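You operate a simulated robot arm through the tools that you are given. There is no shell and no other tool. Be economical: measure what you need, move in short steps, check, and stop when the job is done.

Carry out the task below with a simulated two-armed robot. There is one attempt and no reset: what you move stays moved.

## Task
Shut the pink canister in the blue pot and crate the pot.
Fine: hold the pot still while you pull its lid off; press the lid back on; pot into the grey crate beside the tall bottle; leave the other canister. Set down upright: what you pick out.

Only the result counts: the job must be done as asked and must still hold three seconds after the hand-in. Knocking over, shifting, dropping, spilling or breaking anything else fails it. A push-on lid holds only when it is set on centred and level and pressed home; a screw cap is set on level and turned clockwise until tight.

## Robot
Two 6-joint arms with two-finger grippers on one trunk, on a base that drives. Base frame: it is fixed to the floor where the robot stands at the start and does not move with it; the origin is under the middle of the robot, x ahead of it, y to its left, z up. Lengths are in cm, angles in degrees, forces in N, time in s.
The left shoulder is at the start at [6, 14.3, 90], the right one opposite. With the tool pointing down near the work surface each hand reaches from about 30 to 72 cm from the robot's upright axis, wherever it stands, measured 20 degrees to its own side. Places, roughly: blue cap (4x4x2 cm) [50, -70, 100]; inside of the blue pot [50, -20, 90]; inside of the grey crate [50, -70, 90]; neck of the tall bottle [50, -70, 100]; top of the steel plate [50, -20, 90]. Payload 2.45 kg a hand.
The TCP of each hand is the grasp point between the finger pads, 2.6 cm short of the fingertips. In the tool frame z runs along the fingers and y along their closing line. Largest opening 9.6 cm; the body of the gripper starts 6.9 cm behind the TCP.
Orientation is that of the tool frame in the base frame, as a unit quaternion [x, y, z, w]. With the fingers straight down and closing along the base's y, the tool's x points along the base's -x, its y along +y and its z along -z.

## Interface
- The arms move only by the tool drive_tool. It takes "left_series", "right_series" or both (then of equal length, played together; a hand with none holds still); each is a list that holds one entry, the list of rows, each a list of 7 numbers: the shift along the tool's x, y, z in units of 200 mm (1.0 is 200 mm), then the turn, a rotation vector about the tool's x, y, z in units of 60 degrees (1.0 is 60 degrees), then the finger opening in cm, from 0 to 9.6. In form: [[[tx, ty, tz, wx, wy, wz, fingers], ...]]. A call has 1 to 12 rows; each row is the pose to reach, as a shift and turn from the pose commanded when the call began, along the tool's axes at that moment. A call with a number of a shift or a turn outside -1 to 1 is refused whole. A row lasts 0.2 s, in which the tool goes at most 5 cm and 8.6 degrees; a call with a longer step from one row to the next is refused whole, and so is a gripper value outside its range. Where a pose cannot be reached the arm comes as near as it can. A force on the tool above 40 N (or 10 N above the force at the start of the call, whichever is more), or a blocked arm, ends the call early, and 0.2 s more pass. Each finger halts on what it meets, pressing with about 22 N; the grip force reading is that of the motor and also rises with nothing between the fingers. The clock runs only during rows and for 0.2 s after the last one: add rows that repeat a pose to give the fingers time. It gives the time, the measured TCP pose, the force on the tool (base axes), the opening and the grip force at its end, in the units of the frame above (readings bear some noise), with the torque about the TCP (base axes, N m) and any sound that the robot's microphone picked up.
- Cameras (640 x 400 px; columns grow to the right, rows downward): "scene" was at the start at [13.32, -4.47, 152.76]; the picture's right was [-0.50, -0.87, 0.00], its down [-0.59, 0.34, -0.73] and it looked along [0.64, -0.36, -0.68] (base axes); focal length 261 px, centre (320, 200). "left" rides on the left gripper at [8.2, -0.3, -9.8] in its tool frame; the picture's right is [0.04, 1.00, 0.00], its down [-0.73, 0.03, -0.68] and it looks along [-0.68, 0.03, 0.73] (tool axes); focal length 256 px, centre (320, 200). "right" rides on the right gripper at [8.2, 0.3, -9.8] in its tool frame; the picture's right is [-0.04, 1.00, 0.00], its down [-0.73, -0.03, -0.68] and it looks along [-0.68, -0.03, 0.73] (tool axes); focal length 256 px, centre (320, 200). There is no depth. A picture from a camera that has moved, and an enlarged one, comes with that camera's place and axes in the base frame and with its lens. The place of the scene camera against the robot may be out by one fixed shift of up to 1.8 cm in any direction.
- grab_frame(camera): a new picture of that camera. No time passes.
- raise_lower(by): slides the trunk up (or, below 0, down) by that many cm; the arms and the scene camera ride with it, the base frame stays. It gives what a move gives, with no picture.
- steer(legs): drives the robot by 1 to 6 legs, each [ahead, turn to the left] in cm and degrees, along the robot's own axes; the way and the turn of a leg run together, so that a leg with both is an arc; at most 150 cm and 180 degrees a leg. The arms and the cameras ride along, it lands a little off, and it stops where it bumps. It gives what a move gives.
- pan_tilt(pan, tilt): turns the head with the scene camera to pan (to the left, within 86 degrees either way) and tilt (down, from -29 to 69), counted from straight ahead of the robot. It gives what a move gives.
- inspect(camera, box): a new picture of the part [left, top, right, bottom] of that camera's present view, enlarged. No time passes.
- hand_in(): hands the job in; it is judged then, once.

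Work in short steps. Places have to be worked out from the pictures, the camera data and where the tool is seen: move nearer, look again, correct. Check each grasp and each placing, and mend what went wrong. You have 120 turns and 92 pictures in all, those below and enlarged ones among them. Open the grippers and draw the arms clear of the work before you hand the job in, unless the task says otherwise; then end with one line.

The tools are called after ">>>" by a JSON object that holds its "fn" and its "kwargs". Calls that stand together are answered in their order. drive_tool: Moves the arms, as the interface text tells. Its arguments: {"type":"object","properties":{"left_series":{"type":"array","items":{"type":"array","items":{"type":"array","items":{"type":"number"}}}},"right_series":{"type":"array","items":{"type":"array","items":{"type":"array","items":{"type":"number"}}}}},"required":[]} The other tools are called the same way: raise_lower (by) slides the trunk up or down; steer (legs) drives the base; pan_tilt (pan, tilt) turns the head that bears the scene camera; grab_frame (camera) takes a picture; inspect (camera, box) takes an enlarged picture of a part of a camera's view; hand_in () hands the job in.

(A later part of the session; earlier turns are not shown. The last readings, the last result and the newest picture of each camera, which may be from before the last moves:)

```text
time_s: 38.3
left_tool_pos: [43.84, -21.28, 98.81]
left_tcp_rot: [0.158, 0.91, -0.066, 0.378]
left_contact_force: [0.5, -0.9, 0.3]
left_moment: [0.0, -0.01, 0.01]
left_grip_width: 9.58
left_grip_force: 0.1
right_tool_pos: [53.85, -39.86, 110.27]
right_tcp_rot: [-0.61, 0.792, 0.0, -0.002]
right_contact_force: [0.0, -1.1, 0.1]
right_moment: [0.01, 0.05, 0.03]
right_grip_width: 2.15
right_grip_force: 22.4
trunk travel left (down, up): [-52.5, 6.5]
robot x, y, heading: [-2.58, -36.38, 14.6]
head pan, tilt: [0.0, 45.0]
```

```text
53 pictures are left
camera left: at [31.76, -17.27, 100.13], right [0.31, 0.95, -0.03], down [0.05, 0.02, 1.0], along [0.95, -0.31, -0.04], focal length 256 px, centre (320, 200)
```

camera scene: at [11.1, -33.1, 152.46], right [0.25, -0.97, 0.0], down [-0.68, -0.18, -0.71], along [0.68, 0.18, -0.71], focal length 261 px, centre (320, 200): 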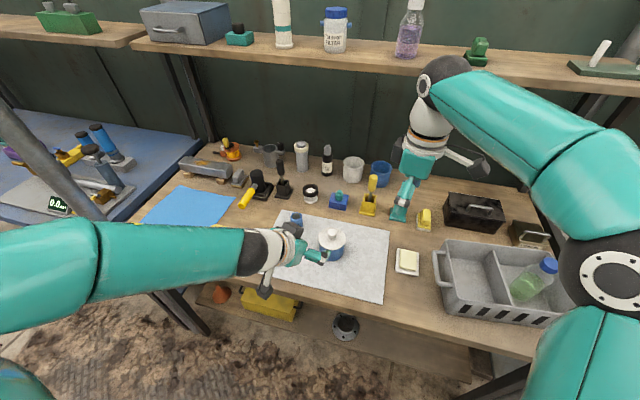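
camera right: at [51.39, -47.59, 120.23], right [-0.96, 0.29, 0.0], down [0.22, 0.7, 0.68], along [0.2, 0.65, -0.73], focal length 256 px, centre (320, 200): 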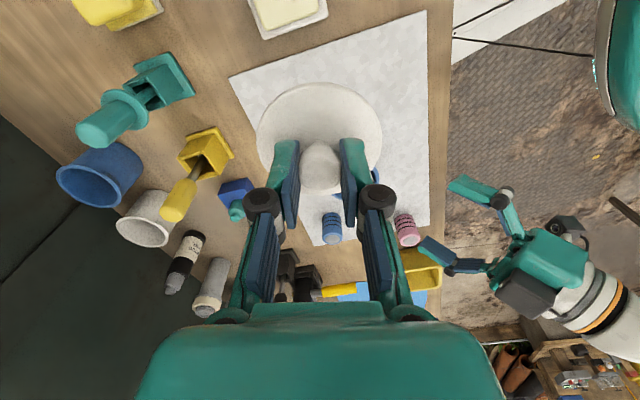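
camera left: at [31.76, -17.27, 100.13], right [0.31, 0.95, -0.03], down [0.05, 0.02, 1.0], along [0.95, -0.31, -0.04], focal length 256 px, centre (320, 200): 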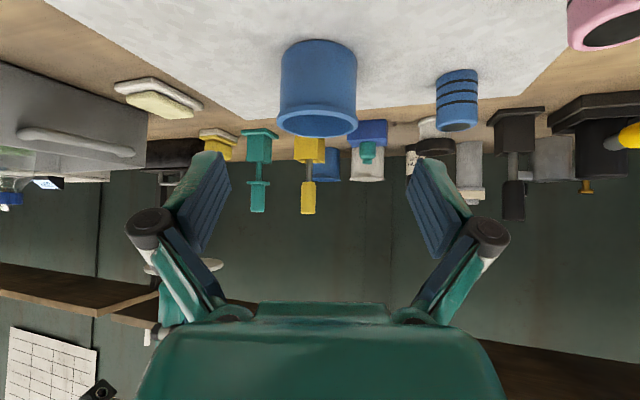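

Both clear, the pot is open and the lid is secure. I'll bring the left hand upright above the pink canister.

>>> {"fn": "drive_tool", "kwargs": {"left_series": [[[-0.055, 0.115, -0.077, 0, 0.125, 0, 9.6], [-0.11, 0.23, -0.154, 0, 0.25, 0, 9.6], [-0.165, 0.345, -0.23, 0, 0.375, 0, 9], [-0.22, 0.46, -0.307, 0, 0.5, 0, 8.5], [-0.276, 0.574, -0.384, 0, 0.625, 0, 8], [-0.331, 0.689, -0.461, 0, 0.75, 0, 7.5], [-0.331, 0.689, -0.461, 0, 0.75, 0, 7.5]]]}}

>>> {"fn": "grab_frame", "kwargs": {"camera": "left"}}

```text
time_s: 39.9
left_tool_pos: [46.58, -7.55, 110.09]
left_tcp_rot: [0.172, 0.985, -0.002, 0.0]
left_contact_force: [0.7, 0.2, -0.6]
left_moment: [0.0, -0.04, 0.01]
left_grip_width: 7.5
left_grip_force: 0.0
left hand out of reach, approached as far as the arm can: row 1, 2
right_tool_pos: [53.74, -39.72, 110.41]
right_tcp_rot: [-0.61, 0.792, 0.001, -0.001]
right_contact_force: [-0.7, 1.1, 0.1]
right_moment: [-0.01, -0.04, 0.01]
right_grip_width: 2.13
right_grip_force: 22.3
trunk travel left (down, up): [-52.5, 6.5]
robot x, y, heading: [-2.88, -36.45, 14.6]
head pan, tilt: [0.0, 45.0]
```

```text
52 pictures are left
camera left: at [38.84, -5.11, 120.1], right [0.3, 0.95, 0.0], down [0.7, -0.22, 0.68], along [0.65, -0.21, -0.73], focal length 256 px, centre (320, 200)
```

left: 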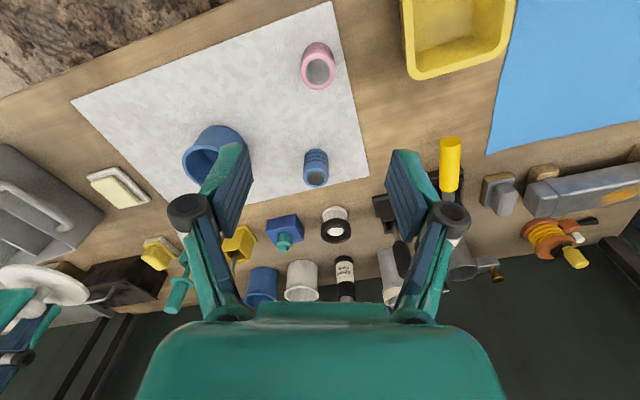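

The canister's top is centred below the left hand at (46.7,-7.65). I'll descend until the tips are ~1.1 cm below its top and close.

>>> {"fn": "drive_tool", "kwargs": {"left_series": [[[-0.007, 0, 0.2, 0, 0, 0, 7], [-0.007, 0, 0.4, 0, 0, 0, 7], [-0.007, 0, 0.6, 0, 0, 0, 7], [-0.007, 0, 0.76, 0, 0, 0, 7], [-0.007, 0, 0.85, 0, 0, 0, 7], [-0.007, 0, 0.85, 0, 0, 0, 7]]]}}

>>> {"fn": "grab_frame", "kwargs": {"camera": "left"}}

```text
time_s: 41.3
left_tool_pos: [46.9, -7.68, 93.2]
left_tcp_rot: [0.172, 0.985, -0.001, 0.0]
left_contact_force: [-0.7, 0.2, 0.2]
left_moment: [0.01, 0.02, 0.01]
left_grip_width: 6.98
left_grip_force: 0.2
right_tool_pos: [53.91, -39.81, 110.36]
right_tcp_rot: [-0.61, 0.792, 0.001, 0.0]
right_contact_force: [-0.1, 0.2, 0.5]
right_moment: [0.01, 0.02, -0.02]
right_grip_width: 2.16
right_grip_force: 22.0
trunk travel left (down, up): [-52.5, 6.5]
robot x, y, heading: [-2.77, -36.75, 14.5]
head pan, tilt: [0.0, 45.0]
```

```text
51 pictures are left
camera left: at [39.12, -5.26, 103.02], right [0.3, 0.95, 0.0], down [0.7, -0.22, 0.68], along [0.65, -0.21, -0.73], focal length 256 px, centre (320, 200)
```

left: 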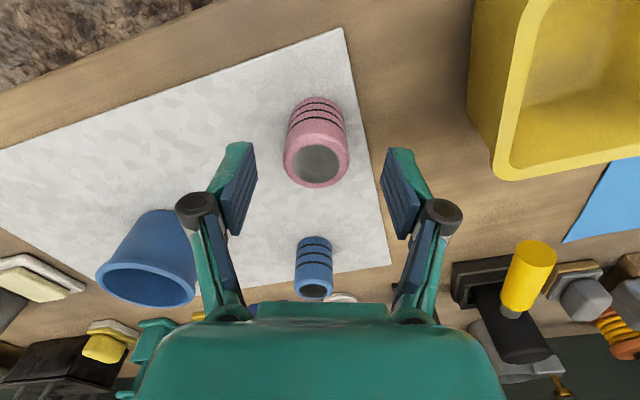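

>>> {"fn": "drive_tool", "kwargs": {"left_series": [[[0, 0, 0, 0, 0, 0, 5.5], [0, 0, 0, 0, 0, 0, 4.2], [0, 0, 0, 0, 0, 0, 3], [0, 0, 0, 0, 0, 0, 3], [0, 0, 0, 0, 0, 0, 3]]]}}

>>> {"fn": "inspect", "kwargs": {"camera": "left", "box": [200, 60, 440, 210]}}

```text
time_s: 42.5
left_tool_pos: [46.84, -7.66, 93.17]
left_tcp_rot: [0.172, 0.985, -0.001, 0.001]
left_contact_force: [-0.5, 0.7, -0.1]
left_moment: [-0.04, -0.02, 0.06]
left_grip_width: 3.5
left_grip_force: 22.0
right_tool_pos: [53.74, -39.8, 110.42]
right_tcp_rot: [-0.611, 0.792, 0.0, 0.0]
right_contact_force: [-0.2, -0.1, 0.3]
right_moment: [0.01, 0.0, -0.04]
right_grip_width: 2.14
right_grip_force: 22.0
trunk travel left (down, up): [-52.5, 6.5]
robot x, y, heading: [-2.73, -36.22, 14.7]
head pan, tilt: [0.0, 45.0]
```

```text
2.67 times, centred on (320, 135) of left
camera zoom: at [39.14, -5.25, 103.06], right [0.3, 0.95, 0.0], down [0.7, -0.22, 0.68], along [0.65, -0.21, -0.73], focal length 683 px, centre (320, 373)
```

zoom: 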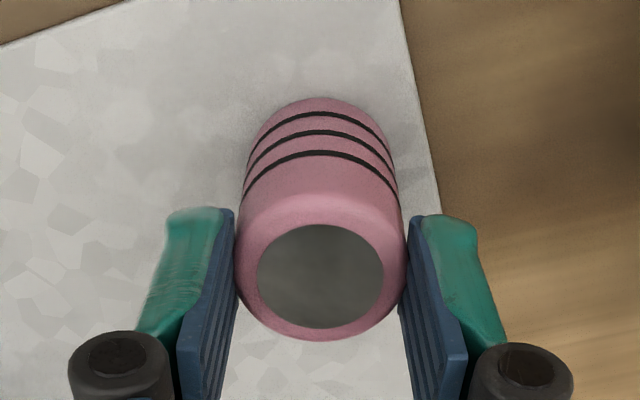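

Gripped at 3.5 cm. Lift straight up and move toward the pot.

>>> {"fn": "drive_tool", "kwargs": {"left_series": [[[0, 0, -0.05, 0, 0, 0, 3], [0, 0, -0.15, 0, 0, 0, 3], [0, 0, -0.3, 0, 0, 0, 3], [0, 0, -0.45, 0, 0, 0, 3], [0, 0, -0.5, 0, 0, 0, 3]]]}}

>>> {"fn": "grab_frame", "kwargs": {"camera": "left"}}

```text
time_s: 43.7
left_tool_pos: [46.88, -7.58, 103.24]
left_tcp_rot: [0.172, 0.985, -0.001, 0.001]
left_contact_force: [-0.5, 0.0, -0.6]
left_moment: [0.0, -0.01, 0.0]
left_grip_width: 3.5
left_grip_force: 21.9
right_tool_pos: [53.91, -39.88, 110.46]
right_tcp_rot: [-0.61, 0.792, 0.0, -0.001]
right_contact_force: [0.2, -0.8, -0.6]
right_moment: [0.02, -0.01, 0.01]
right_grip_width: 2.24
right_grip_force: 22.2
trunk travel left (down, up): [-52.5, 6.5]
robot x, y, heading: [-2.63, -36.27, 14.7]
head pan, tilt: [0.0, 45.0]
```

```text
49 pictures are left
camera left: at [39.08, -5.21, 113.1], right [0.3, 0.95, 0.0], down [0.7, -0.22, 0.68], along [0.65, -0.21, -0.73], focal length 256 px, centre (320, 200)
```

left: 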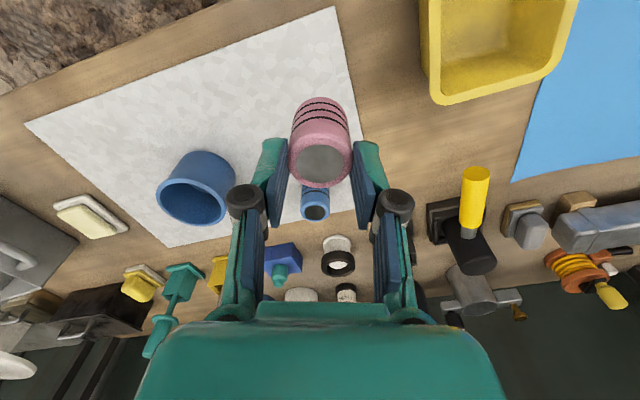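

The canister is held. Moving it over the pot at a safe height.

>>> {"fn": "drive_tool", "kwargs": {"left_series": [[[-0.101, -0.115, 0, 0, 0, 0, 3], [-0.202, -0.23, 0, 0, 0, 0, 3], [-0.303, -0.345, 0, 0, 0, 0, 3], [-0.404, -0.46, 0, 0, 0, 0, 3], [-0.505, -0.575, 0, 0, 0, 0, 3], [-0.606, -0.69, 0, 0, 0, 0, 3], [-0.606, -0.69, 0, 0, 0, 0, 3]]]}}

>>> {"fn": "grab_frame", "kwargs": {"camera": "left"}}

>>> {"fn": "inspect", "kwargs": {"camera": "right", "box": [260, 60, 500, 210]}}

```text
time_s: 45.3
left_tool_pos: [53.45, -24.97, 103.4]
left_tcp_rot: [0.172, 0.985, -0.001, 0.0]
left_contact_force: [-0.3, 0.3, 0.8]
left_moment: [-0.03, -0.03, -0.01]
left_grip_width: 3.51
left_grip_force: 21.9
right_tool_pos: [53.77, -39.79, 110.52]
right_tcp_rot: [-0.611, 0.792, 0.0, 0.0]
right_contact_force: [0.2, 0.5, 0.9]
right_moment: [0.03, -0.01, -0.01]
right_grip_width: 2.21
right_grip_force: 22.1
trunk travel left (down, up): [-52.5, 6.5]
robot x, y, heading: [-2.9, -36.19, 14.7]
head pan, tilt: [0.0, 45.0]
```

```text
48 pictures are left
camera left: at [45.73, -22.45, 113.18], right [0.3, 0.95, 0.0], down [0.7, -0.22, 0.68], along [0.65, -0.21, -0.73], focal length 256 px, centre (320, 200)
```

left: 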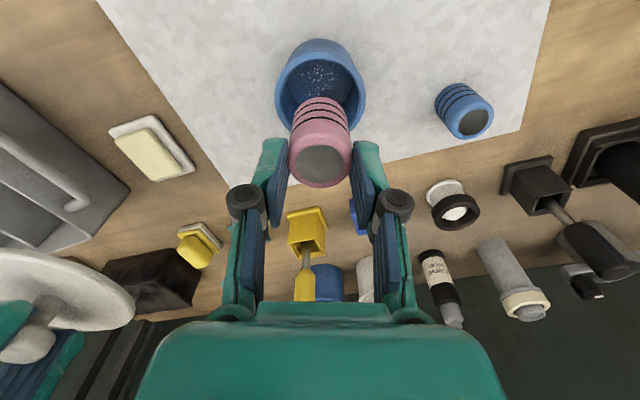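

```text
2.67 times, centred on (380, 135) of right
camera zoom: at [51.27, -47.56, 120.3], right [-0.96, 0.29, 0.0], down [0.22, 0.7, 0.68], along [0.2, 0.65, -0.73], focal length 683 px, centre (160, 373)
```

zoom: 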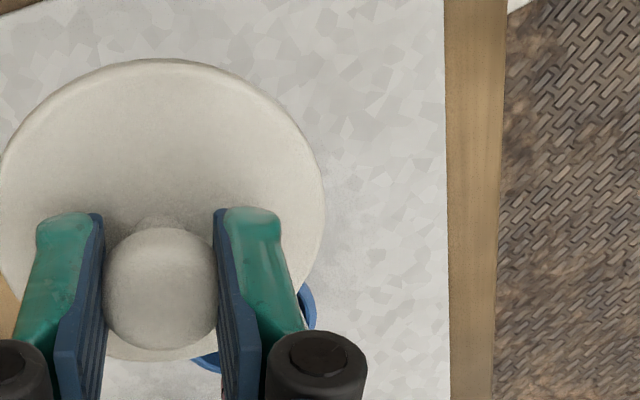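

Roughly above the pot. I'll enlarge to centre it well before lowering.

>>> {"fn": "inspect", "kwargs": {"camera": "left", "box": [240, 30, 400, 130]}}

```text
4.00 times, centred on (320, 80) of left
camera zoom: at [45.73, -22.45, 113.18], right [0.3, 0.95, 0.0], down [0.7, -0.22, 0.68], along [0.65, -0.21, -0.73], focal length 1024 px, centre (320, 680)
```

zoom: 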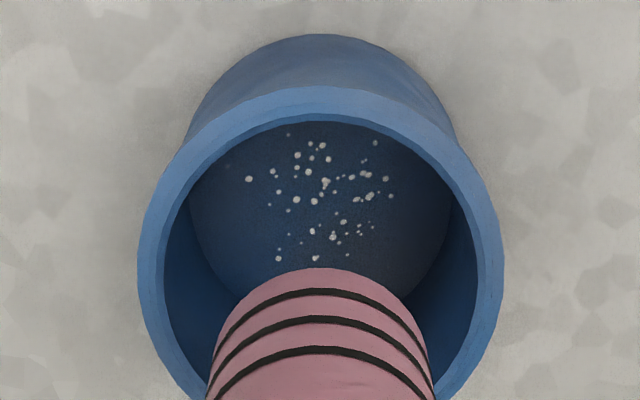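

The canister is centred over the opening (a 0.2 cm shift is needed). I'll lower until the fingertips are just above the rim, with the canister about 3 cm inside the pot.

>>> {"fn": "drive_tool", "kwargs": {"left_series": [[[0, 0.01, 0.08, 0, 0, 0, 3], [0, 0.01, 0.17, 0, 0, 0, 3], [0, 0.01, 0.26, 0, 0, 0, 3], [0, 0.01, 0.34, 0, 0, 0, 3], [0, 0.01, 0.405, 0, 0, 0, 3], [0, 0.01, 0.405, 0, 0, 0, 3]]]}}

>>> {"fn": "inspect", "kwargs": {"camera": "left", "box": [220, 60, 420, 185]}}

>>> {"fn": "grab_frame", "kwargs": {"camera": "right"}}

```text
time_s: 46.7
left_tool_pos: [53.52, -24.54, 95.02]
left_tcp_rot: [0.172, 0.985, -0.001, 0.0]
left_contact_force: [-0.7, 0.3, -0.7]
left_moment: [0.0, 0.02, 0.03]
left_grip_width: 3.5
left_grip_force: 22.0
right_tool_pos: [53.77, -39.8, 110.42]
right_tcp_rot: [-0.61, 0.792, 0.0, 0.0]
right_contact_force: [0.1, 1.4, 0.4]
right_moment: [0.04, -0.01, 0.03]
right_grip_width: 2.19
right_grip_force: 22.3
trunk travel left (down, up): [-52.5, 6.5]
robot x, y, heading: [-2.48, -36.34, 14.7]
head pan, tilt: [0.0, 45.0]
```

```text
3.20 times, centred on (320, 122) of left
camera zoom: at [45.77, -22.13, 104.93], right [0.3, 0.95, 0.0], down [0.7, -0.22, 0.68], along [0.65, -0.21, -0.73], focal length 819 px, centre (320, 448)
```

zoom: 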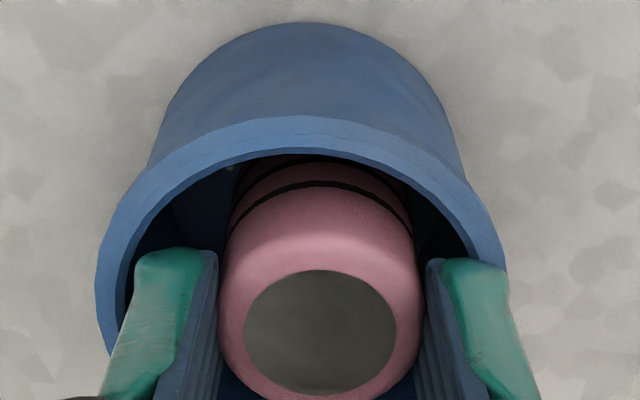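

```text
44 pictures are left
camera right: at [51.29, -47.6, 120.28], right [-0.96, 0.29, 0.0], down [0.22, 0.7, 0.68], along [0.2, 0.65, -0.73], focal length 256 px, centre (320, 200)
```

right: 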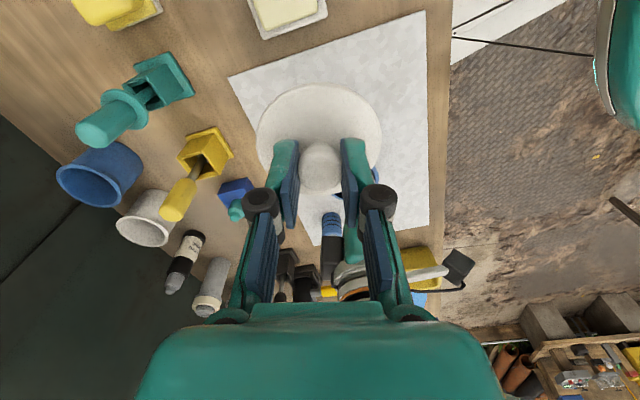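

The canister is ~0.3 cm off centre toward tool +y. I'll shift it back, raise 0.3 cm so the tips clear the rim, then open a little to let it settle.

>>> {"fn": "drive_tool", "kwargs": {"left_series": [[[0, -0.008, -0.012, 0, 0, 0, 3], [0, -0.016, -0.016, 0, 0, 0, 3], [0, -0.016, -0.016, 0, 0, 0, 3]]]}}

>>> {"fn": "inspect", "kwargs": {"camera": "left", "box": [220, 60, 420, 185]}}

```text
time_s: 47.5
left_tool_pos: [53.54, -25.03, 95.51]
left_tcp_rot: [0.172, 0.985, -0.002, 0.001]
left_contact_force: [0.3, 1.1, -0.9]
left_moment: [-0.04, 0.02, -0.04]
left_grip_width: 3.48
left_grip_force: 21.8
right_tool_pos: [53.81, -39.8, 110.38]
right_tcp_rot: [-0.61, 0.792, 0.0, 0.0]
right_contact_force: [1.0, 0.4, -0.3]
right_moment: [0.01, 0.02, 0.02]
right_grip_width: 2.24
right_grip_force: 22.1
trunk travel left (down, up): [-52.5, 6.5]
robot x, y, heading: [-3.02, -36.27, 14.4]
head pan, tilt: [0.0, 45.0]
```

```text
3.20 times, centred on (320, 122) of left
camera zoom: at [45.7, -22.47, 105.3], right [0.3, 0.95, 0.0], down [0.7, -0.22, 0.68], along [0.65, -0.21, -0.73], focal length 819 px, centre (320, 448)
```

zoom: 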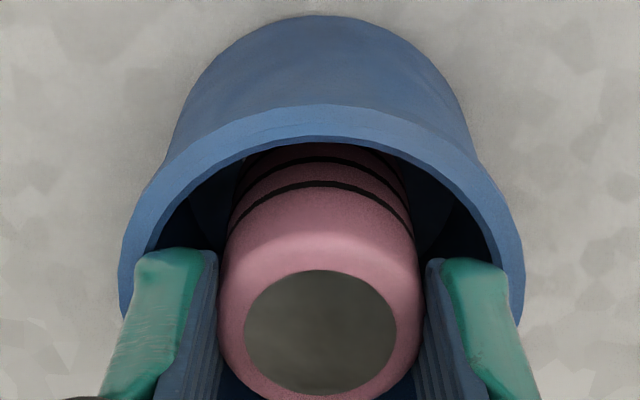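

Centred. Releasing.

>>> {"fn": "drive_tool", "kwargs": {"left_series": [[[0, 0, 0, 0, 0, 0, 5], [0, 0, 0, 0, 0, 0, 5], [0, 0, -0.03, 0, 0, 0, 5], [0, 0, -0.15, 0, 0, 0, 5], [0, 0, -0.3, 0, 0, 0, 5], [0, 0, -0.4, 0, 0, 0, 5]]]}}

>>> {"fn": "inspect", "kwargs": {"camera": "left", "box": [220, 30, 420, 155]}}

```text
time_s: 48.9
left_tool_pos: [53.46, -24.88, 103.42]
left_tcp_rot: [0.171, 0.985, -0.001, 0.001]
left_contact_force: [-0.8, -0.7, 0.5]
left_moment: [0.01, 0.05, -0.02]
left_grip_width: 5.01
left_grip_force: 0.2
right_tool_pos: [53.79, -39.79, 110.56]
right_tcp_rot: [-0.609, 0.793, 0.001, 0.0]
right_contact_force: [-0.6, 0.0, -0.8]
right_moment: [0.04, -0.04, 0.0]
right_grip_width: 2.21
right_grip_force: 22.3
trunk travel left (down, up): [-52.5, 6.5]
robot x, y, heading: [-2.52, -36.79, 14.9]
head pan, tilt: [0.0, 45.0]
```

```text
3.20 times, centred on (320, 92) of left
camera zoom: at [45.72, -22.38, 113.4], right [0.3, 0.95, 0.0], down [0.7, -0.22, 0.68], along [0.65, -0.21, -0.73], focal length 819 px, centre (320, 544)
```

zoom: 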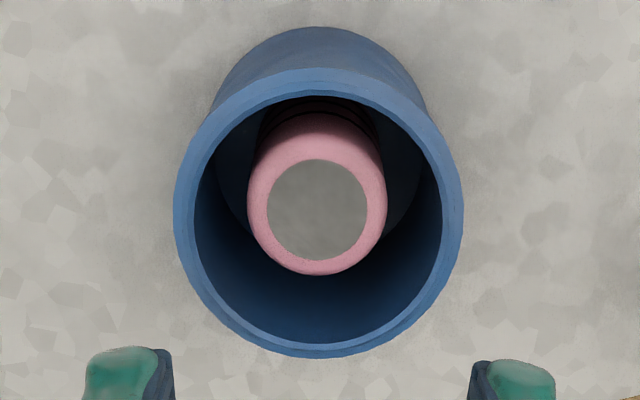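

The canister stands upright inside, below the rim, and the pot hasn't moved. I'll withdraw the left hand, then bring the lid back over the pot along the way it left.

>>> {"fn": "drive_tool", "kwargs": {"left_series": [[[0.05, 0.04, -0.15, 0, 0, 0, 5], [0.18, 0.15, -0.25, 0, 0, 0, 5], [0.32, 0.27, -0.33, 0, 0, 0, 5], [0.46, 0.39, -0.33, 0, 0, 0, 5], [0.6, 0.51, -0.33, 0, 0, 0, 5], [0.733, 0.634, -0.33, 0, 0, 0, 5], [0.733, 0.634, -0.33, 0, 0, 0, 5], [0.733, 0.634, -0.33, 0, 0, 0, 5], [0.733, 0.634, -0.33, 0, 0, 0, 5], [0.733, 0.634, -0.33, 0, 0, 0, 5], [0.733, 0.634, -0.33, 0, 0, 0, 5], [0.733, 0.634, -0.33, 0, 0, 0, 5]]], "right_series": [[[0, 0, 0, 0, 0, 0, 1], [0, 0, 0, 0, 0, 0, 1], [0, 0, 0, 0, 0, 0, 1], [0, 0, 0, 0, 0, 0, 1], [0, 0, 0, 0, 0, 0, 1], [-0.12, 0.032, 0.02, 0, 0, 0, 1], [-0.24, 0.064, 0.04, 0, 0, 0, 1], [-0.36, 0.096, 0.06, 0, 0, 0, 1], [-0.48, 0.127, 0.08, 0, 0, 0, 1], [-0.6, 0.158, 0.1, 0, 0, 0, 1], [-0.722, 0.19, 0.12, 0, 0, 0, 1], [-0.722, 0.19, 0.12, 0, 0, 0, 1]]]}}

>>> {"fn": "grab_frame", "kwargs": {"camera": "right"}}

>>> {"fn": "grab_frame", "kwargs": {"camera": "left"}}

```text
time_s: 51.5
left_tool_pos: [44.07, -8.0, 110.08]
left_tcp_rot: [0.172, 0.985, 0.0, 0.001]
left_contact_force: [-0.2, -0.4, 0.3]
left_moment: [0.0, -0.02, 0.01]
left_grip_width: 4.98
left_grip_force: 0.0
right_tool_pos: [53.64, -25.08, 108.23]
right_tcp_rot: [-0.61, 0.793, -0.001, 0.0]
right_contact_force: [-0.5, -0.4, 0.5]
right_moment: [0.0, -0.01, 0.0]
right_grip_width: 2.19
right_grip_force: 22.1
trunk travel left (down, up): [-52.5, 6.5]
robot x, y, heading: [-2.93, -36.11, 14.8]
head pan, tilt: [0.0, 45.0]
```

```text
41 pictures are left
camera right: at [51.03, -32.88, 118.04], right [-0.96, 0.29, 0.0], down [0.22, 0.7, 0.68], along [0.2, 0.65, -0.73], focal length 256 px, centre (320, 200)
```

right: 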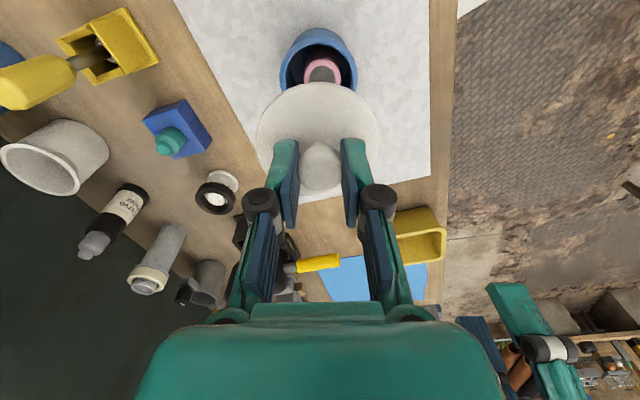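

```text
40 pictures are left
camera left: at [36.16, -5.52, 120.03], right [0.3, 0.95, 0.0], down [0.7, -0.22, 0.68], along [0.65, -0.21, -0.73], focal length 256 px, centre (320, 200)
```

left: 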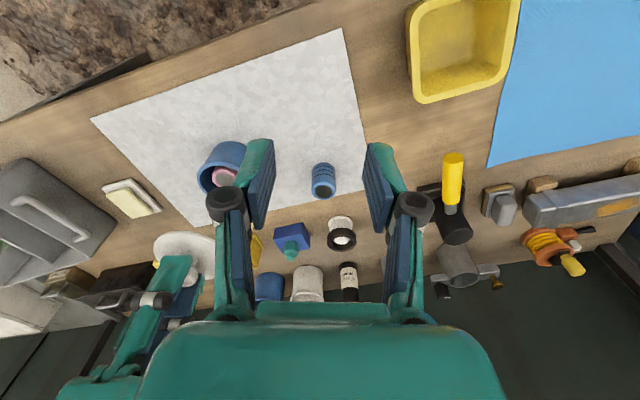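

Lid and pot are aligned in the view. Lowering to ~1.3 cm above seating to check the alignment.

>>> {"fn": "drive_tool", "kwargs": {"right_series": [[[0, 0.0, 0.12, 0, 0, 0, 1], [0, 0.0, 0.25, 0, 0, 0, 1], [0, 0.0, 0.38, 0, 0, 0, 1], [0, 0.0, 0.47, 0, 0, 0, 1], [0, 0.0, 0.515, 0, 0, 0, 1], [0, 0.0, 0.515, 0, 0, 0, 1]]]}}

>>> {"fn": "inspect", "kwargs": {"camera": "right", "box": [220, 50, 460, 200]}}

>>> {"fn": "inspect", "kwargs": {"camera": "left", "box": [150, 110, 310, 210]}}

```text
time_s: 52.9
left_tool_pos: [43.96, -7.92, 110.11]
left_tcp_rot: [0.171, 0.985, -0.001, 0.001]
left_contact_force: [0.1, 0.6, -0.3]
left_moment: [0.01, -0.01, -0.01]
left_grip_width: 5.0
left_grip_force: 0.0
right_tool_pos: [53.72, -25.12, 97.81]
right_tcp_rot: [-0.611, 0.792, 0.0, 0.001]
right_contact_force: [0.2, 0.3, -0.1]
right_moment: [-0.02, 0.01, -0.01]
right_grip_width: 2.24
right_grip_force: 21.7
trunk travel left (down, up): [-52.5, 6.5]
robot x, y, heading: [-2.8, -36.45, 14.7]
head pan, tilt: [0.0, 45.0]
```

```text
2.67 times, centred on (340, 125) of right
camera zoom: at [51.15, -32.84, 107.67], right [-0.96, 0.29, 0.0], down [0.22, 0.7, 0.68], along [0.2, 0.65, -0.73], focal length 683 px, centre (267, 400)
```

zoom: 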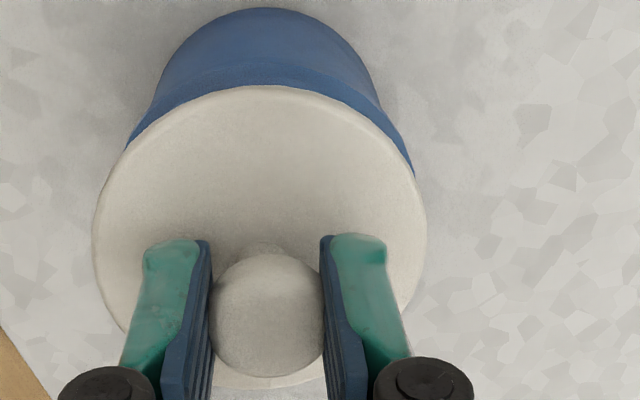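

```text
4.00 times, centred on (230, 160) of left
camera zoom: at [36.18, -5.48, 120.02], right [0.3, 0.95, 0.0], down [0.7, -0.22, 0.68], along [0.65, -0.21, -0.73], focal length 1024 px, centre (680, 360)
```

zoom: 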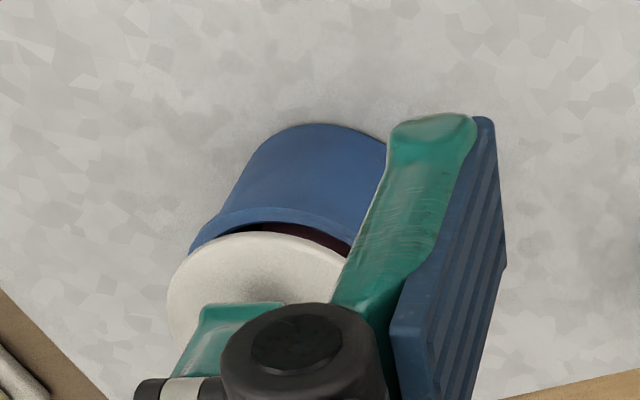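

Lid and pot are aligned to within ~0.2 cm. I'll correct that and lower to contact, then press gently while watching the force.

>>> {"fn": "drive_tool", "kwargs": {"right_series": [[[0, 0.009, 0.015, 0, 0, 0, 1], [0, 0.009, 0.035, 0, 0, 0, 1], [0, 0.009, 0.05, 0, 0, 0, 1], [0, 0.009, 0.06, 0, 0, 0, 1], [0, 0.009, 0.065, 0, 0, 0, 1], [0, 0.009, 0.07, 0, 0, 0, 1]]]}}

>>> {"fn": "inspect", "kwargs": {"camera": "right", "box": [220, 50, 460, 200]}}

>>> {"fn": "inspect", "kwargs": {"camera": "left", "box": [150, 110, 310, 210]}}

```text
time_s: 54.3
left_tool_pos: [43.95, -7.99, 110.19]
left_tcp_rot: [0.172, 0.985, 0.001, 0.001]
left_contact_force: [0.0, -0.2, 0.2]
left_moment: [0.01, 0.02, -0.02]
left_grip_width: 5.02
left_grip_force: 0.1
right_tool_pos: [53.46, -24.93, 96.58]
right_tcp_rot: [-0.609, 0.793, 0.0, 0.001]
right_contact_force: [1.9, -1.4, 7.7]
right_moment: [-0.07, 0.06, 0.05]
right_grip_width: 2.3
right_grip_force: 21.8
trunk travel left (down, up): [-52.5, 6.5]
robot x, y, heading: [-2.49, -36.04, 14.6]
head pan, tilt: [0.0, 45.0]
heard: snap
```

```text
2.67 times, centred on (340, 125) of right
camera zoom: at [50.97, -32.81, 106.35], right [-0.96, 0.29, 0.0], down [0.21, 0.7, 0.68], along [0.2, 0.65, -0.73], focal length 683 px, centre (267, 400)
```

zoom: 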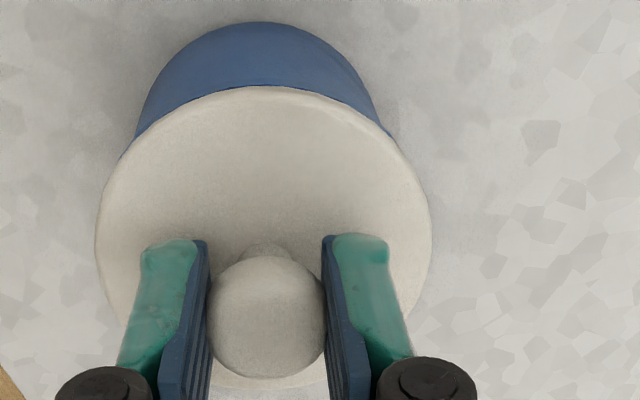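

```text
4.00 times, centred on (230, 160) of left
camera zoom: at [36.13, -5.51, 120.05], right [0.3, 0.95, 0.0], down [0.7, -0.22, 0.68], along [0.65, -0.21, -0.73], focal length 1024 px, centre (680, 360)
```

zoom: 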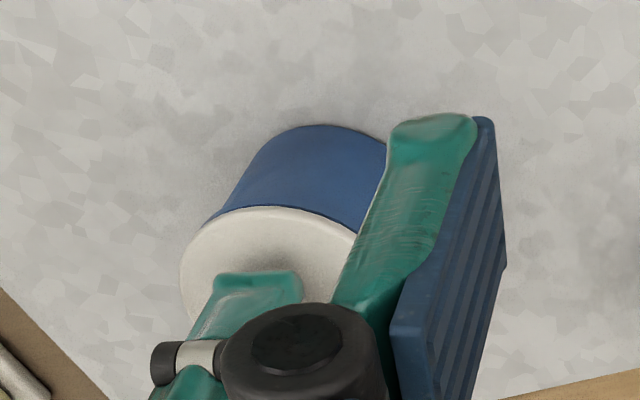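

A snap at ~8 N: the lid went home and lies flush. One slightly firmer press to make sure.

>>> {"fn": "drive_tool", "kwargs": {"right_series": [[[0, 0, 0.008, 0, 0, 0, 1], [0, 0, 0.016, 0, 0, 0, 1], [0, 0, 0.024, 0, 0, 0, 1], [0, 0, 0.024, 0, 0, 0, 1]]]}}

```text
time_s: 55.3
left_tool_pos: [43.79, -8.03, 110.22]
left_tcp_rot: [0.172, 0.985, 0.0, 0.001]
left_contact_force: [-0.1, 0.5, -0.1]
left_moment: [-0.01, 0.02, 0.01]
left_grip_width: 5.0
left_grip_force: 0.0
right_tool_pos: [53.48, -24.99, 96.07]
right_tcp_rot: [-0.61, 0.792, 0.0, 0.001]
right_contact_force: [5.9, 0.1, 18.1]
right_moment: [0.2, -0.1, 0.04]
right_grip_width: 2.31
right_grip_force: 21.8
trunk travel left (down, up): [-52.5, 6.5]
robot x, y, heading: [-2.6, -36.44, 14.9]
head pan, tilt: [0.0, 45.0]
```

Pressed to 18 N with no further movement. Release the knob in place, then rise and look.

>>> {"fn": "drive_tool", "kwargs": {"right_series": [[[0, 0, -0.01, 0, 0, 0, 3], [0, 0, -0.01, 0, 0, 0, 4.5], [0, 0, -0.01, 0, 0, 0, 5.5], [0, 0, -0.15, 0, 0, 0, 5.5], [0, 0, -0.35, 0, 0, 0, 5.5], [0, 0, -0.55, 0, 0, 0, 5.5], [0, 0, -0.65, 0, 0, 0, 5.5]]]}}

>>> {"fn": "inspect", "kwargs": {"camera": "right", "box": [240, 20, 400, 120]}}

>>> {"fn": "inspect", "kwargs": {"camera": "left", "box": [150, 110, 310, 210]}}

```text
time_s: 56.9
left_tool_pos: [43.97, -7.99, 110.17]
left_tcp_rot: [0.172, 0.985, -0.002, 0.001]
left_contact_force: [0.3, 0.5, -0.9]
left_moment: [0.0, -0.02, 0.0]
left_grip_width: 5.01
left_grip_force: 0.0
right_tool_pos: [53.54, -25.08, 108.71]
right_tcp_rot: [-0.61, 0.792, -0.001, 0.0]
right_contact_force: [0.6, -0.6, 0.3]
right_moment: [0.0, 0.0, -0.02]
right_grip_width: 5.51
right_grip_force: 0.0
trunk travel left (down, up): [-52.5, 6.5]
robot x, y, heading: [-2.55, -36.16, 14.8]
head pan, tilt: [0.0, 45.0]
```

```text
4.00 times, centred on (320, 70) of right
camera zoom: at [51.04, -32.76, 118.62], right [-0.96, 0.29, 0.0], down [0.22, 0.7, 0.68], along [0.2, 0.65, -0.74], focal length 1024 px, centre (320, 720)
```

zoom: 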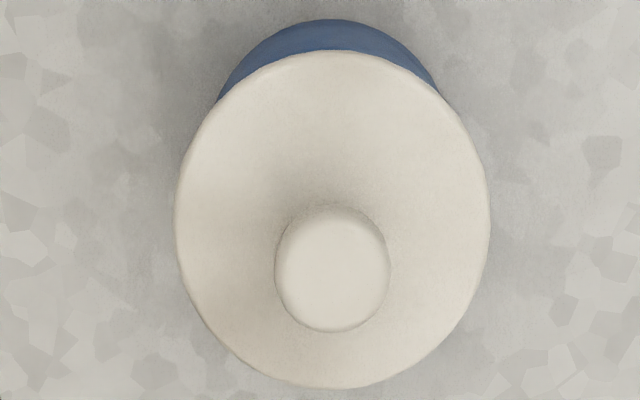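

```text
4.00 times, centred on (230, 160) of left
camera zoom: at [36.19, -5.47, 120.01], right [0.3, 0.95, 0.0], down [0.7, -0.22, 0.68], along [0.65, -0.21, -0.73], focal length 1024 px, centre (680, 360)
```

zoom: 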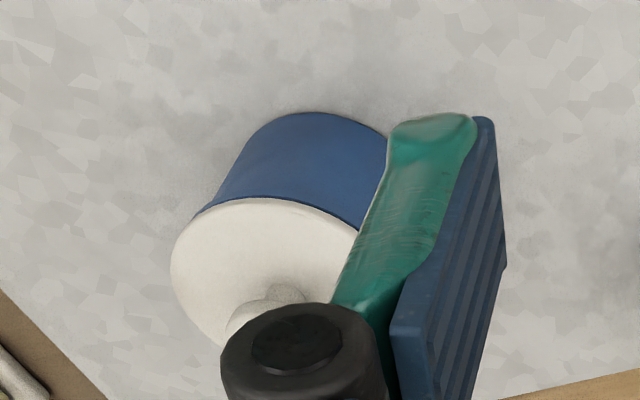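

The lid is flush; the pot slid about 0.3 cm toward me during release and now centres near (53.3,-24.95). The lid may come off if lifted by the knob, so I'll carry the pot by its body with the right hand tilted 30°. First I yaw and pull back.

>>> {"fn": "drive_tool", "kwargs": {"right_series": [[[0.03, 0.05, 0.0, 0, 0, 0.125, 6], [0.06, 0.1, 0.005, 0, 0, 0.25, 7], [0.09, 0.15, 0.01, 0, 0, 0.375, 8], [0.115, 0.2, 0.015, 0, 0, 0.5, 9.6], [0.145, 0.25, 0.02, 0, 0, 0.625, 9.6], [0.175, 0.3, 0.025, 0, 0, 0.75, 9.6], [0.2, 0.36, 0.03, 0, 0, 0.875, 9.6], [0.23, 0.407, 0.035, 0, 0, 1.0, 9.6], [0.23, 0.407, 0.035, 0, 0, 1.0, 9.6]]]}}

>>> {"fn": "inspect", "kwargs": {"camera": "right", "box": [220, 50, 460, 200]}}

```text
time_s: 58.9
left_tool_pos: [43.99, -8.03, 110.2]
left_tcp_rot: [0.172, 0.985, -0.002, 0.0]
left_contact_force: [0.0, -0.1, 0.1]
left_moment: [0.0, 0.0, 0.01]
left_grip_width: 5.02
left_grip_force: 0.1
right_tool_pos: [44.41, -27.38, 108.26]
right_tcp_rot: [-0.131, 0.991, 0.0, 0.0]
right_contact_force: [0.0, 0.2, -0.2]
right_moment: [0.03, 0.0, 0.0]
right_grip_width: 9.61
right_grip_force: 0.1
trunk travel left (down, up): [-52.5, 6.5]
robot x, y, heading: [-2.48, -36.31, 14.9]
head pan, tilt: [0.0, 45.0]
```

```text
2.67 times, centred on (340, 125) of right
camera zoom: at [36.35, -29.13, 118.1], right [-0.22, 0.98, 0.0], down [0.72, 0.16, 0.68], along [0.66, 0.15, -0.73], focal length 683 px, centre (267, 400)
```

zoom: 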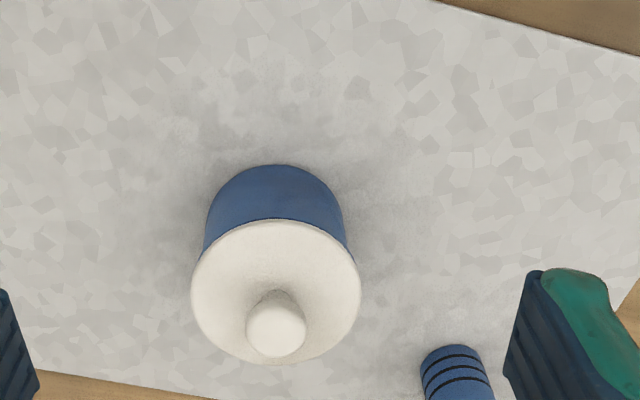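

The pot centre is now (53.0,-25.0). Tilting 30° and going to the pre-grasp pose.

>>> {"fn": "drive_tool", "kwargs": {"right_series": [[[-0.026, 0, 0.1, 0, -0.1, 0, 9.6], [-0.052, 0, 0.2, 0, -0.2, 0, 9.6], [-0.078, 0, 0.3, 0, -0.3, 0, 9.6], [-0.104, 0, 0.4, 0, -0.4, 0, 9.6], [-0.13, 0, 0.503, 0, -0.5, 0, 9.6], [-0.13, 0, 0.503, 0, -0.5, 0, 9.6]]]}}

>>> {"fn": "grab_frame", "kwargs": {"camera": "right"}}

```text
time_s: 60.3
left_tool_pos: [43.88, -7.93, 110.1]
left_tcp_rot: [0.172, 0.985, -0.002, 0.001]
left_contact_force: [1.2, -0.2, -1.0]
left_moment: [-0.03, 0.0, -0.01]
left_grip_width: 5.02
left_grip_force: 0.1
right_tool_pos: [46.92, -26.6, 98.31]
right_tcp_rot: [-0.127, 0.958, 0.034, 0.256]
right_contact_force: [-0.2, -0.8, 0.6]
right_moment: [-0.02, 0.02, 0.0]
right_grip_width: 9.61
right_grip_force: 0.0
trunk travel left (down, up): [-52.5, 6.5]
robot x, y, heading: [-2.8, -36.46, 14.6]
head pan, tilt: [0.0, 45.0]
```

```text
32 pictures are left
camera right: at [35.14, -29.48, 102.68], right [-0.23, 0.97, 0.02], down [0.29, 0.05, 0.95], along [0.93, 0.22, -0.3], focal length 256 px, centre (320, 200)
```

right: 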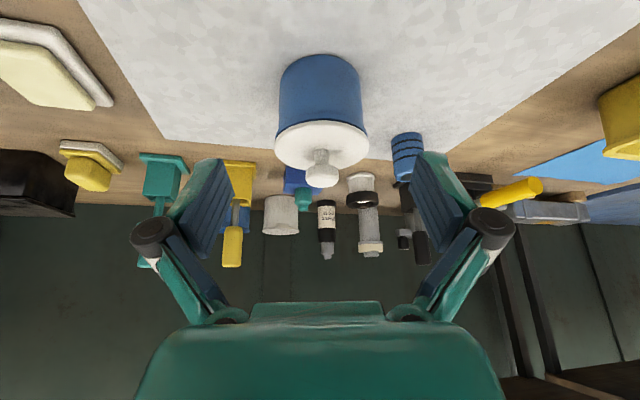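

Reached exactly; the pot is 0.2 cm to -y. Advance to straddle the body.

>>> {"fn": "drive_tool", "kwargs": {"right_series": [[[0, -0.007, 0.1, 0, 0, 0, 9.6], [0, -0.007, 0.2, 0, 0, 0, 9.6], [0, -0.007, 0.3, 0, 0, 0, 9.6], [0, -0.007, 0.39, 0, 0, 0, 9.6], [0, -0.007, 0.445, 0, 0, 0, 9.6], [0, -0.007, 0.445, 0, 0, 0, 9.6]]]}}

>>> {"fn": "grab_frame", "kwargs": {"camera": "right"}}

```text
time_s: 61.7
left_tool_pos: [43.85, -7.92, 110.11]
left_tcp_rot: [0.171, 0.985, -0.001, 0.001]
left_contact_force: [1.1, -0.3, -0.4]
left_moment: [0.05, -0.01, -0.01]
left_grip_width: 4.98
left_grip_force: 0.1
right_tool_pos: [51.2, -25.66, 90.56]
right_tcp_rot: [-0.128, 0.957, 0.034, 0.256]
right_contact_force: [-0.8, -0.4, 0.0]
right_moment: [0.01, 0.0, 0.02]
right_grip_width: 9.58
right_grip_force: 0.1
trunk travel left (down, up): [-52.5, 6.5]
robot x, y, heading: [-2.47, -36.45, 14.6]
head pan, tilt: [0.0, 45.0]
```

```text
31 pictures are left
camera right: at [39.52, -28.43, 94.94], right [-0.23, 0.97, 0.02], down [0.29, 0.05, 0.95], along [0.93, 0.22, -0.3], focal length 256 px, centre (320, 200)
```

right: 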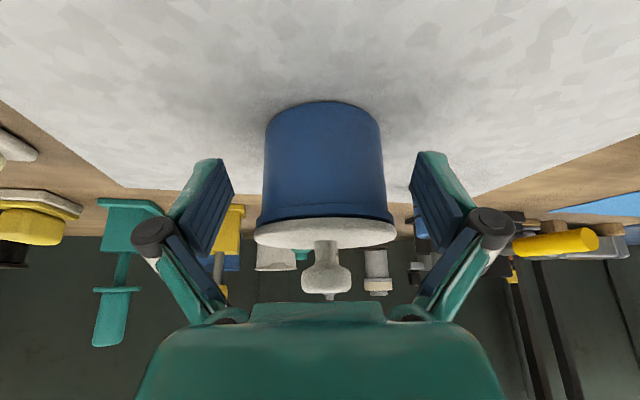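

Well straddled, but I'll shift back 0.5 cm and down 0.3 cm so the fingers press the body and not the lid rim, then close.

>>> {"fn": "drive_tool", "kwargs": {"right_series": [[[0.015, 0.004, 0, 0, 0, 0, 9.6], [0.029, 0.004, 0, 0, 0, 0, 9], [0.029, 0.004, 0, 0, 0, 0, 8], [0.029, 0.004, 0, 0, 0, 0, 7], [0.029, 0.004, 0, 0, 0, 0, 6], [0.029, 0.004, 0, 0, 0, 0, 5.5], [0.029, 0.004, 0, 0, 0, 0, 5.5]]]}}

>>> {"fn": "grab_frame", "kwargs": {"camera": "right"}}

>>> {"fn": "inspect", "kwargs": {"camera": "left", "box": [120, 90, 320, 215]}}

```text
time_s: 63.3
left_tool_pos: [43.9, -7.91, 110.22]
left_tcp_rot: [0.172, 0.985, -0.001, 0.0]
left_contact_force: [0.2, 0.2, 0.2]
left_moment: [0.02, 0.01, 0.02]
left_grip_width: 5.02
left_grip_force: 0.0
right_tool_pos: [50.74, -25.69, 90.15]
right_tcp_rot: [-0.127, 0.957, 0.034, 0.257]
right_contact_force: [-0.6, -0.1, 0.5]
right_moment: [0.03, 0.0, 0.0]
right_grip_width: 6.48
right_grip_force: 22.3
trunk travel left (down, up): [-52.5, 6.5]
robot x, y, heading: [-2.86, -36.37, 14.6]
head pan, tilt: [0.0, 45.0]
```

```text
30 pictures are left
camera right: at [38.96, -28.49, 94.64], right [-0.23, 0.97, 0.02], down [0.29, 0.05, 0.95], along [0.93, 0.22, -0.3], focal length 256 px, centre (320, 200)
```

right: 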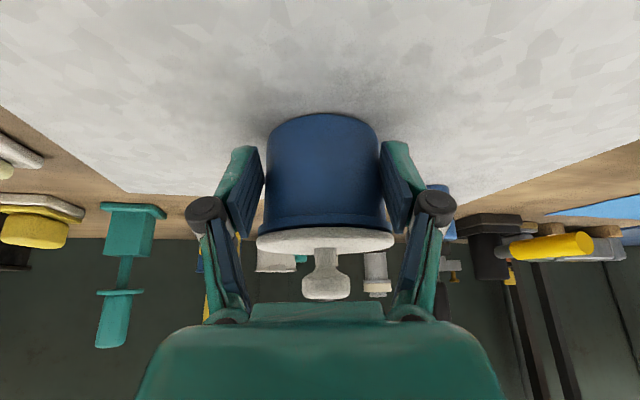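

```text
3.20 times, centred on (220, 152) of left
camera zoom: at [36.16, -5.49, 120.03], right [0.3, 0.95, 0.0], down [0.7, -0.22, 0.68], along [0.65, -0.21, -0.73], focal length 819 px, centre (640, 352)
```

zoom: 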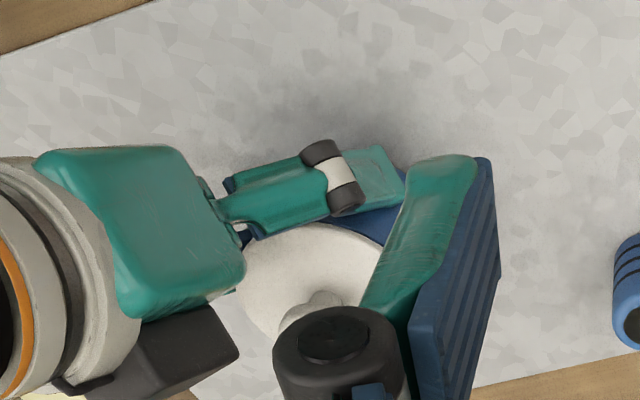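

Gripped at 6.5 cm, with the lid flush. Lift straight up, slowly at first.

>>> {"fn": "drive_tool", "kwargs": {"right_series": [[[-0.0125, 0, -0.0216, 0, 0, 0, 5.5], [-0.03, 0, -0.052, 0, 0, 0, 5.5], [-0.06, 0, -0.104, 0, 0, 0, 5.5], [-0.1, 0, -0.173, 0, 0, 0, 5.5], [-0.15, 0, -0.26, 0, 0, 0, 5.5], [-0.2, 0, -0.346, 0, 0, 0, 5.5], [-0.25, 0, -0.4325, 0, 0, 0, 5.5], [-0.25, 0, -0.4325, 0, 0, 0, 5.5]]]}}

>>> {"fn": "grab_frame", "kwargs": {"camera": "right"}}

>>> {"fn": "grab_frame", "kwargs": {"camera": "scene"}}

```text
time_s: 65.1
left_tool_pos: [43.97, -7.95, 110.1]
left_tcp_rot: [0.173, 0.985, -0.001, 0.001]
left_contact_force: [0.3, 0.3, 0.7]
left_moment: [0.01, 0.01, 0.0]
left_grip_width: 5.0
left_grip_force: 0.1
right_tool_pos: [50.81, -25.69, 100.04]
right_tcp_rot: [-0.127, 0.958, 0.034, 0.256]
right_contact_force: [-0.1, 0.5, -0.2]
right_moment: [-0.04, 0.0, 0.0]
right_grip_width: 5.51
right_grip_force: 0.0
trunk travel left (down, up): [-52.5, 6.5]
robot x, y, heading: [-2.5, -36.14, 14.7]
head pan, tilt: [0.0, 45.0]
```

```text
28 pictures are left
camera right: at [39.08, -28.47, 104.54], right [-0.23, 0.97, 0.02], down [0.29, 0.05, 0.95], along [0.93, 0.22, -0.3], focal length 256 px, centre (320, 200)
```

right: 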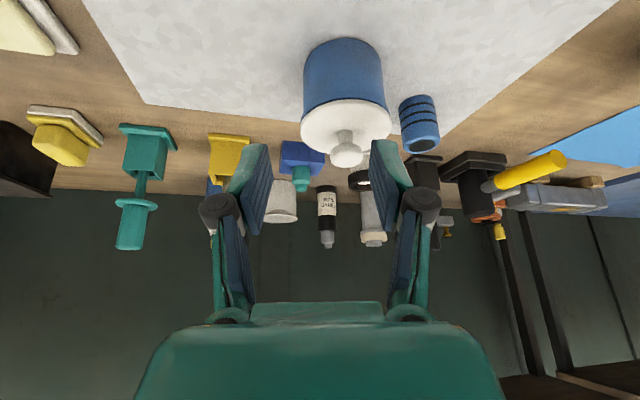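

```text
27 pictures are left
camera scene: at [11.13, -33.09, 152.45], right [0.25, -0.97, 0.0], down [-0.68, -0.18, -0.71], along [0.68, 0.18, -0.71], focal length 261 px, centre (320, 200)
```

scene: 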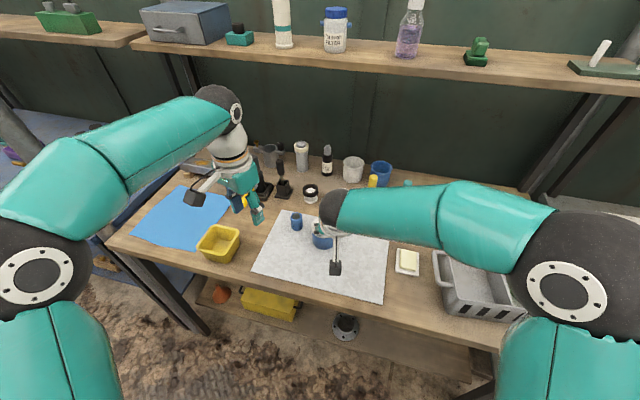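

The grip slipped off the near side of the pot. It's still standing with its lid on, apparently nudged forward. The finger knuckles would also be too wide for the compartment, so I'll straighten the hand, relocate the pot, and test whether the pressed lid carries the pot by the knob, at minimal height.

>>> {"fn": "drive_tool", "kwargs": {"right_series": [[[0.01, 0.002, -0.1, 0, 0.1, 0, 9], [0.02, 0.004, -0.2, 0, 0.2, 0, 9], [0.03, 0.006, -0.3, 0, 0.3, 0, 8], [0.045, 0.009, -0.4, 0, 0.4, 0, 7], [0.058, 0.012, -0.494, 0, 0.5, 0, 5], [0.058, 0.012, -0.494, 0, 0.5, 0, 5]]]}}

>>> {"fn": "inspect", "kwargs": {"camera": "right", "box": [220, 70, 460, 220]}}

>>> {"fn": "inspect", "kwargs": {"camera": "left", "box": [120, 90, 360, 240]}}

```text
time_s: 66.5
left_tool_pos: [44.0, -7.94, 110.14]
left_tcp_rot: [0.173, 0.985, -0.001, 0.001]
left_contact_force: [0.0, 0.4, -0.5]
left_moment: [0.0, -0.01, 0.0]
left_grip_width: 5.02
left_grip_force: 0.1
right_tool_pos: [44.98, -26.87, 108.33]
right_tcp_rot: [-0.132, 0.991, 0.0, -0.001]
right_contact_force: [-0.7, -0.4, -0.1]
right_moment: [0.01, 0.0, 0.01]
right_grip_width: 5.0
right_grip_force: 0.0
trunk travel left (down, up): [-52.5, 6.5]
robot x, y, heading: [-2.63, -36.39, 14.5]
head pan, tilt: [0.0, 45.0]
```

```text
2.67 times, centred on (340, 145) of right
camera zoom: at [36.84, -28.81, 118.19], right [-0.22, 0.97, 0.0], down [0.72, 0.16, 0.68], along [0.66, 0.15, -0.74], focal length 683 px, centre (267, 347)
```

zoom: 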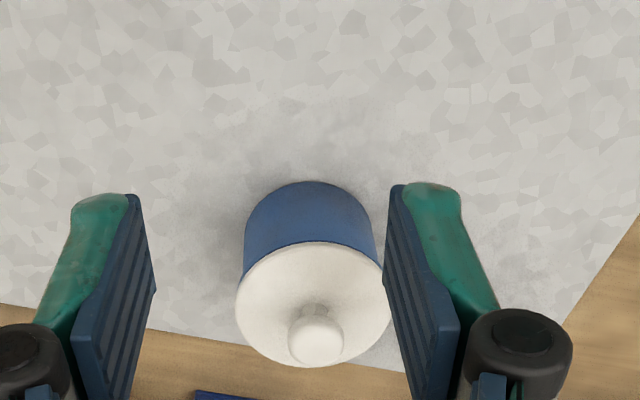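

```text
2.67 times, centred on (240, 165) of left
camera zoom: at [36.17, -5.49, 120.02], right [0.3, 0.95, 0.0], down [0.7, -0.22, 0.68], along [0.65, -0.21, -0.73], focal length 683 px, centre (533, 293)
```

zoom: 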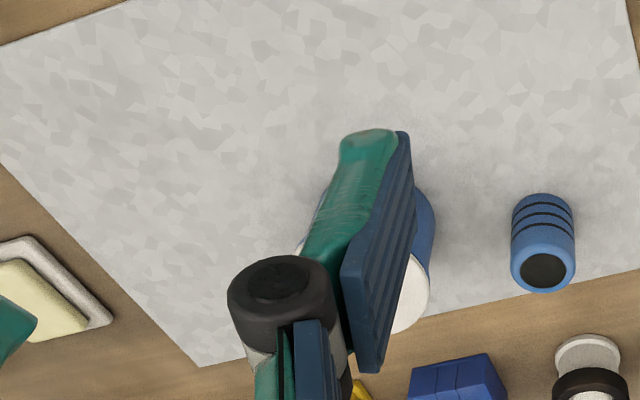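

The pot now stands at about (56.6,-22.1) with the lid seated. Moving the right hand over the knob.

>>> {"fn": "drive_tool", "kwargs": {"right_series": [[[-0.15, 0.02, 0, 0, 0, 0, 5], [-0.3, 0.04, 0, 0, 0, 0, 5], [-0.45, 0.06, 0, 0, 0, 0, 5], [-0.623, 0.08, 0, 0, 0, 0, 5], [-0.623, 0.08, 0, 0, 0, 0, 5]]]}}

>>> {"fn": "inspect", "kwargs": {"camera": "right", "box": [240, 20, 400, 120]}}

```text
time_s: 67.7
left_tool_pos: [44.01, -7.98, 110.12]
left_tcp_rot: [0.172, 0.985, 0.0, 0.002]
left_contact_force: [0.1, -0.6, 0.0]
left_moment: [0.04, 0.02, 0.0]
left_grip_width: 4.99
left_grip_force: 0.0
right_tool_pos: [55.63, -22.63, 107.92]
right_tcp_rot: [-0.132, 0.991, 0.0, -0.001]
right_contact_force: [0.2, 1.2, 0.7]
right_moment: [0.01, -0.01, 0.02]
right_grip_width: 5.0
right_grip_force: 0.1
right hand out of reach, approached as far as the arm can: row 4, 5
trunk travel left (down, up): [-52.5, 6.5]
robot x, y, heading: [-2.6, -36.51, 14.6]
head pan, tilt: [0.0, 45.0]
```

```text
4.00 times, centred on (320, 70) of right
camera zoom: at [47.55, -24.45, 117.69], right [-0.22, 0.97, 0.0], down [0.72, 0.16, 0.68], along [0.66, 0.15, -0.73], focal length 1024 px, centre (320, 720)
```

zoom: 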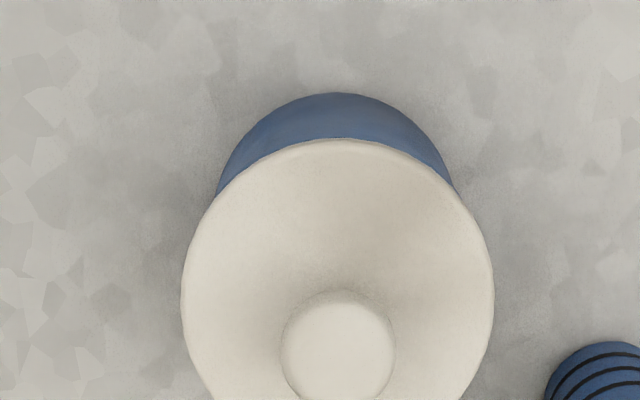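

The knob is at (56.7,-22.0), about 1 cm beyond the right arm's reach. A left turn of 12° brings it in front of the right shoulder; both hands are high enough.

>>> {"fn": "steer", "kwargs": {"legs": [[0, 12]]}}

>>> {"fn": "grab_frame", "kwargs": {"camera": "right"}}

```text
time_s: 68.8
left_tool_pos: [38.62, -0.68, 110.19]
left_tcp_rot: [0.089, 0.996, 0.0, 0.002]
left_contact_force: [0.8, 0.8, -0.5]
left_moment: [-0.01, -0.03, 0.01]
left_grip_width: 5.0
left_grip_force: 0.1
right_tool_pos: [52.49, -13.38, 107.76]
right_tcp_rot: [-0.215, 0.977, -0.002, -0.001]
right_contact_force: [0.4, 0.0, -0.7]
right_moment: [-0.02, -0.04, -0.01]
right_grip_width: 5.0
right_grip_force: 0.1
trunk travel left (down, up): [-52.5, 6.5]
robot x, y, heading: [-2.66, -36.69, 24.1]
head pan, tilt: [0.0, 45.0]
stopped in leg 1: the robot was blocked; the commanded pose is now the measured one
```

```text
23 pictures are left
camera right: at [44.88, -16.4, 117.58], right [-0.38, 0.92, 0.0], down [0.68, 0.28, 0.68], along [0.63, 0.26, -0.74], focal length 256 px, centre (320, 200)
```

right: 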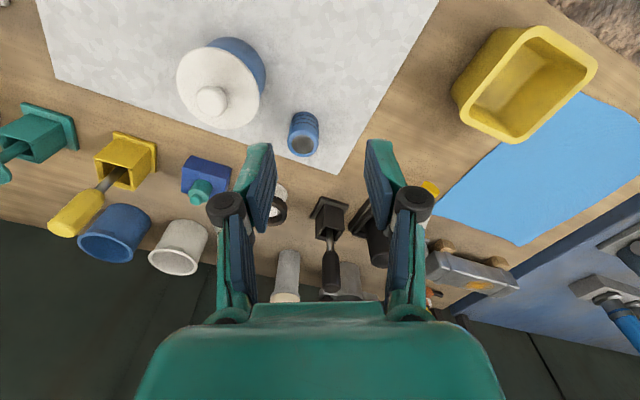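

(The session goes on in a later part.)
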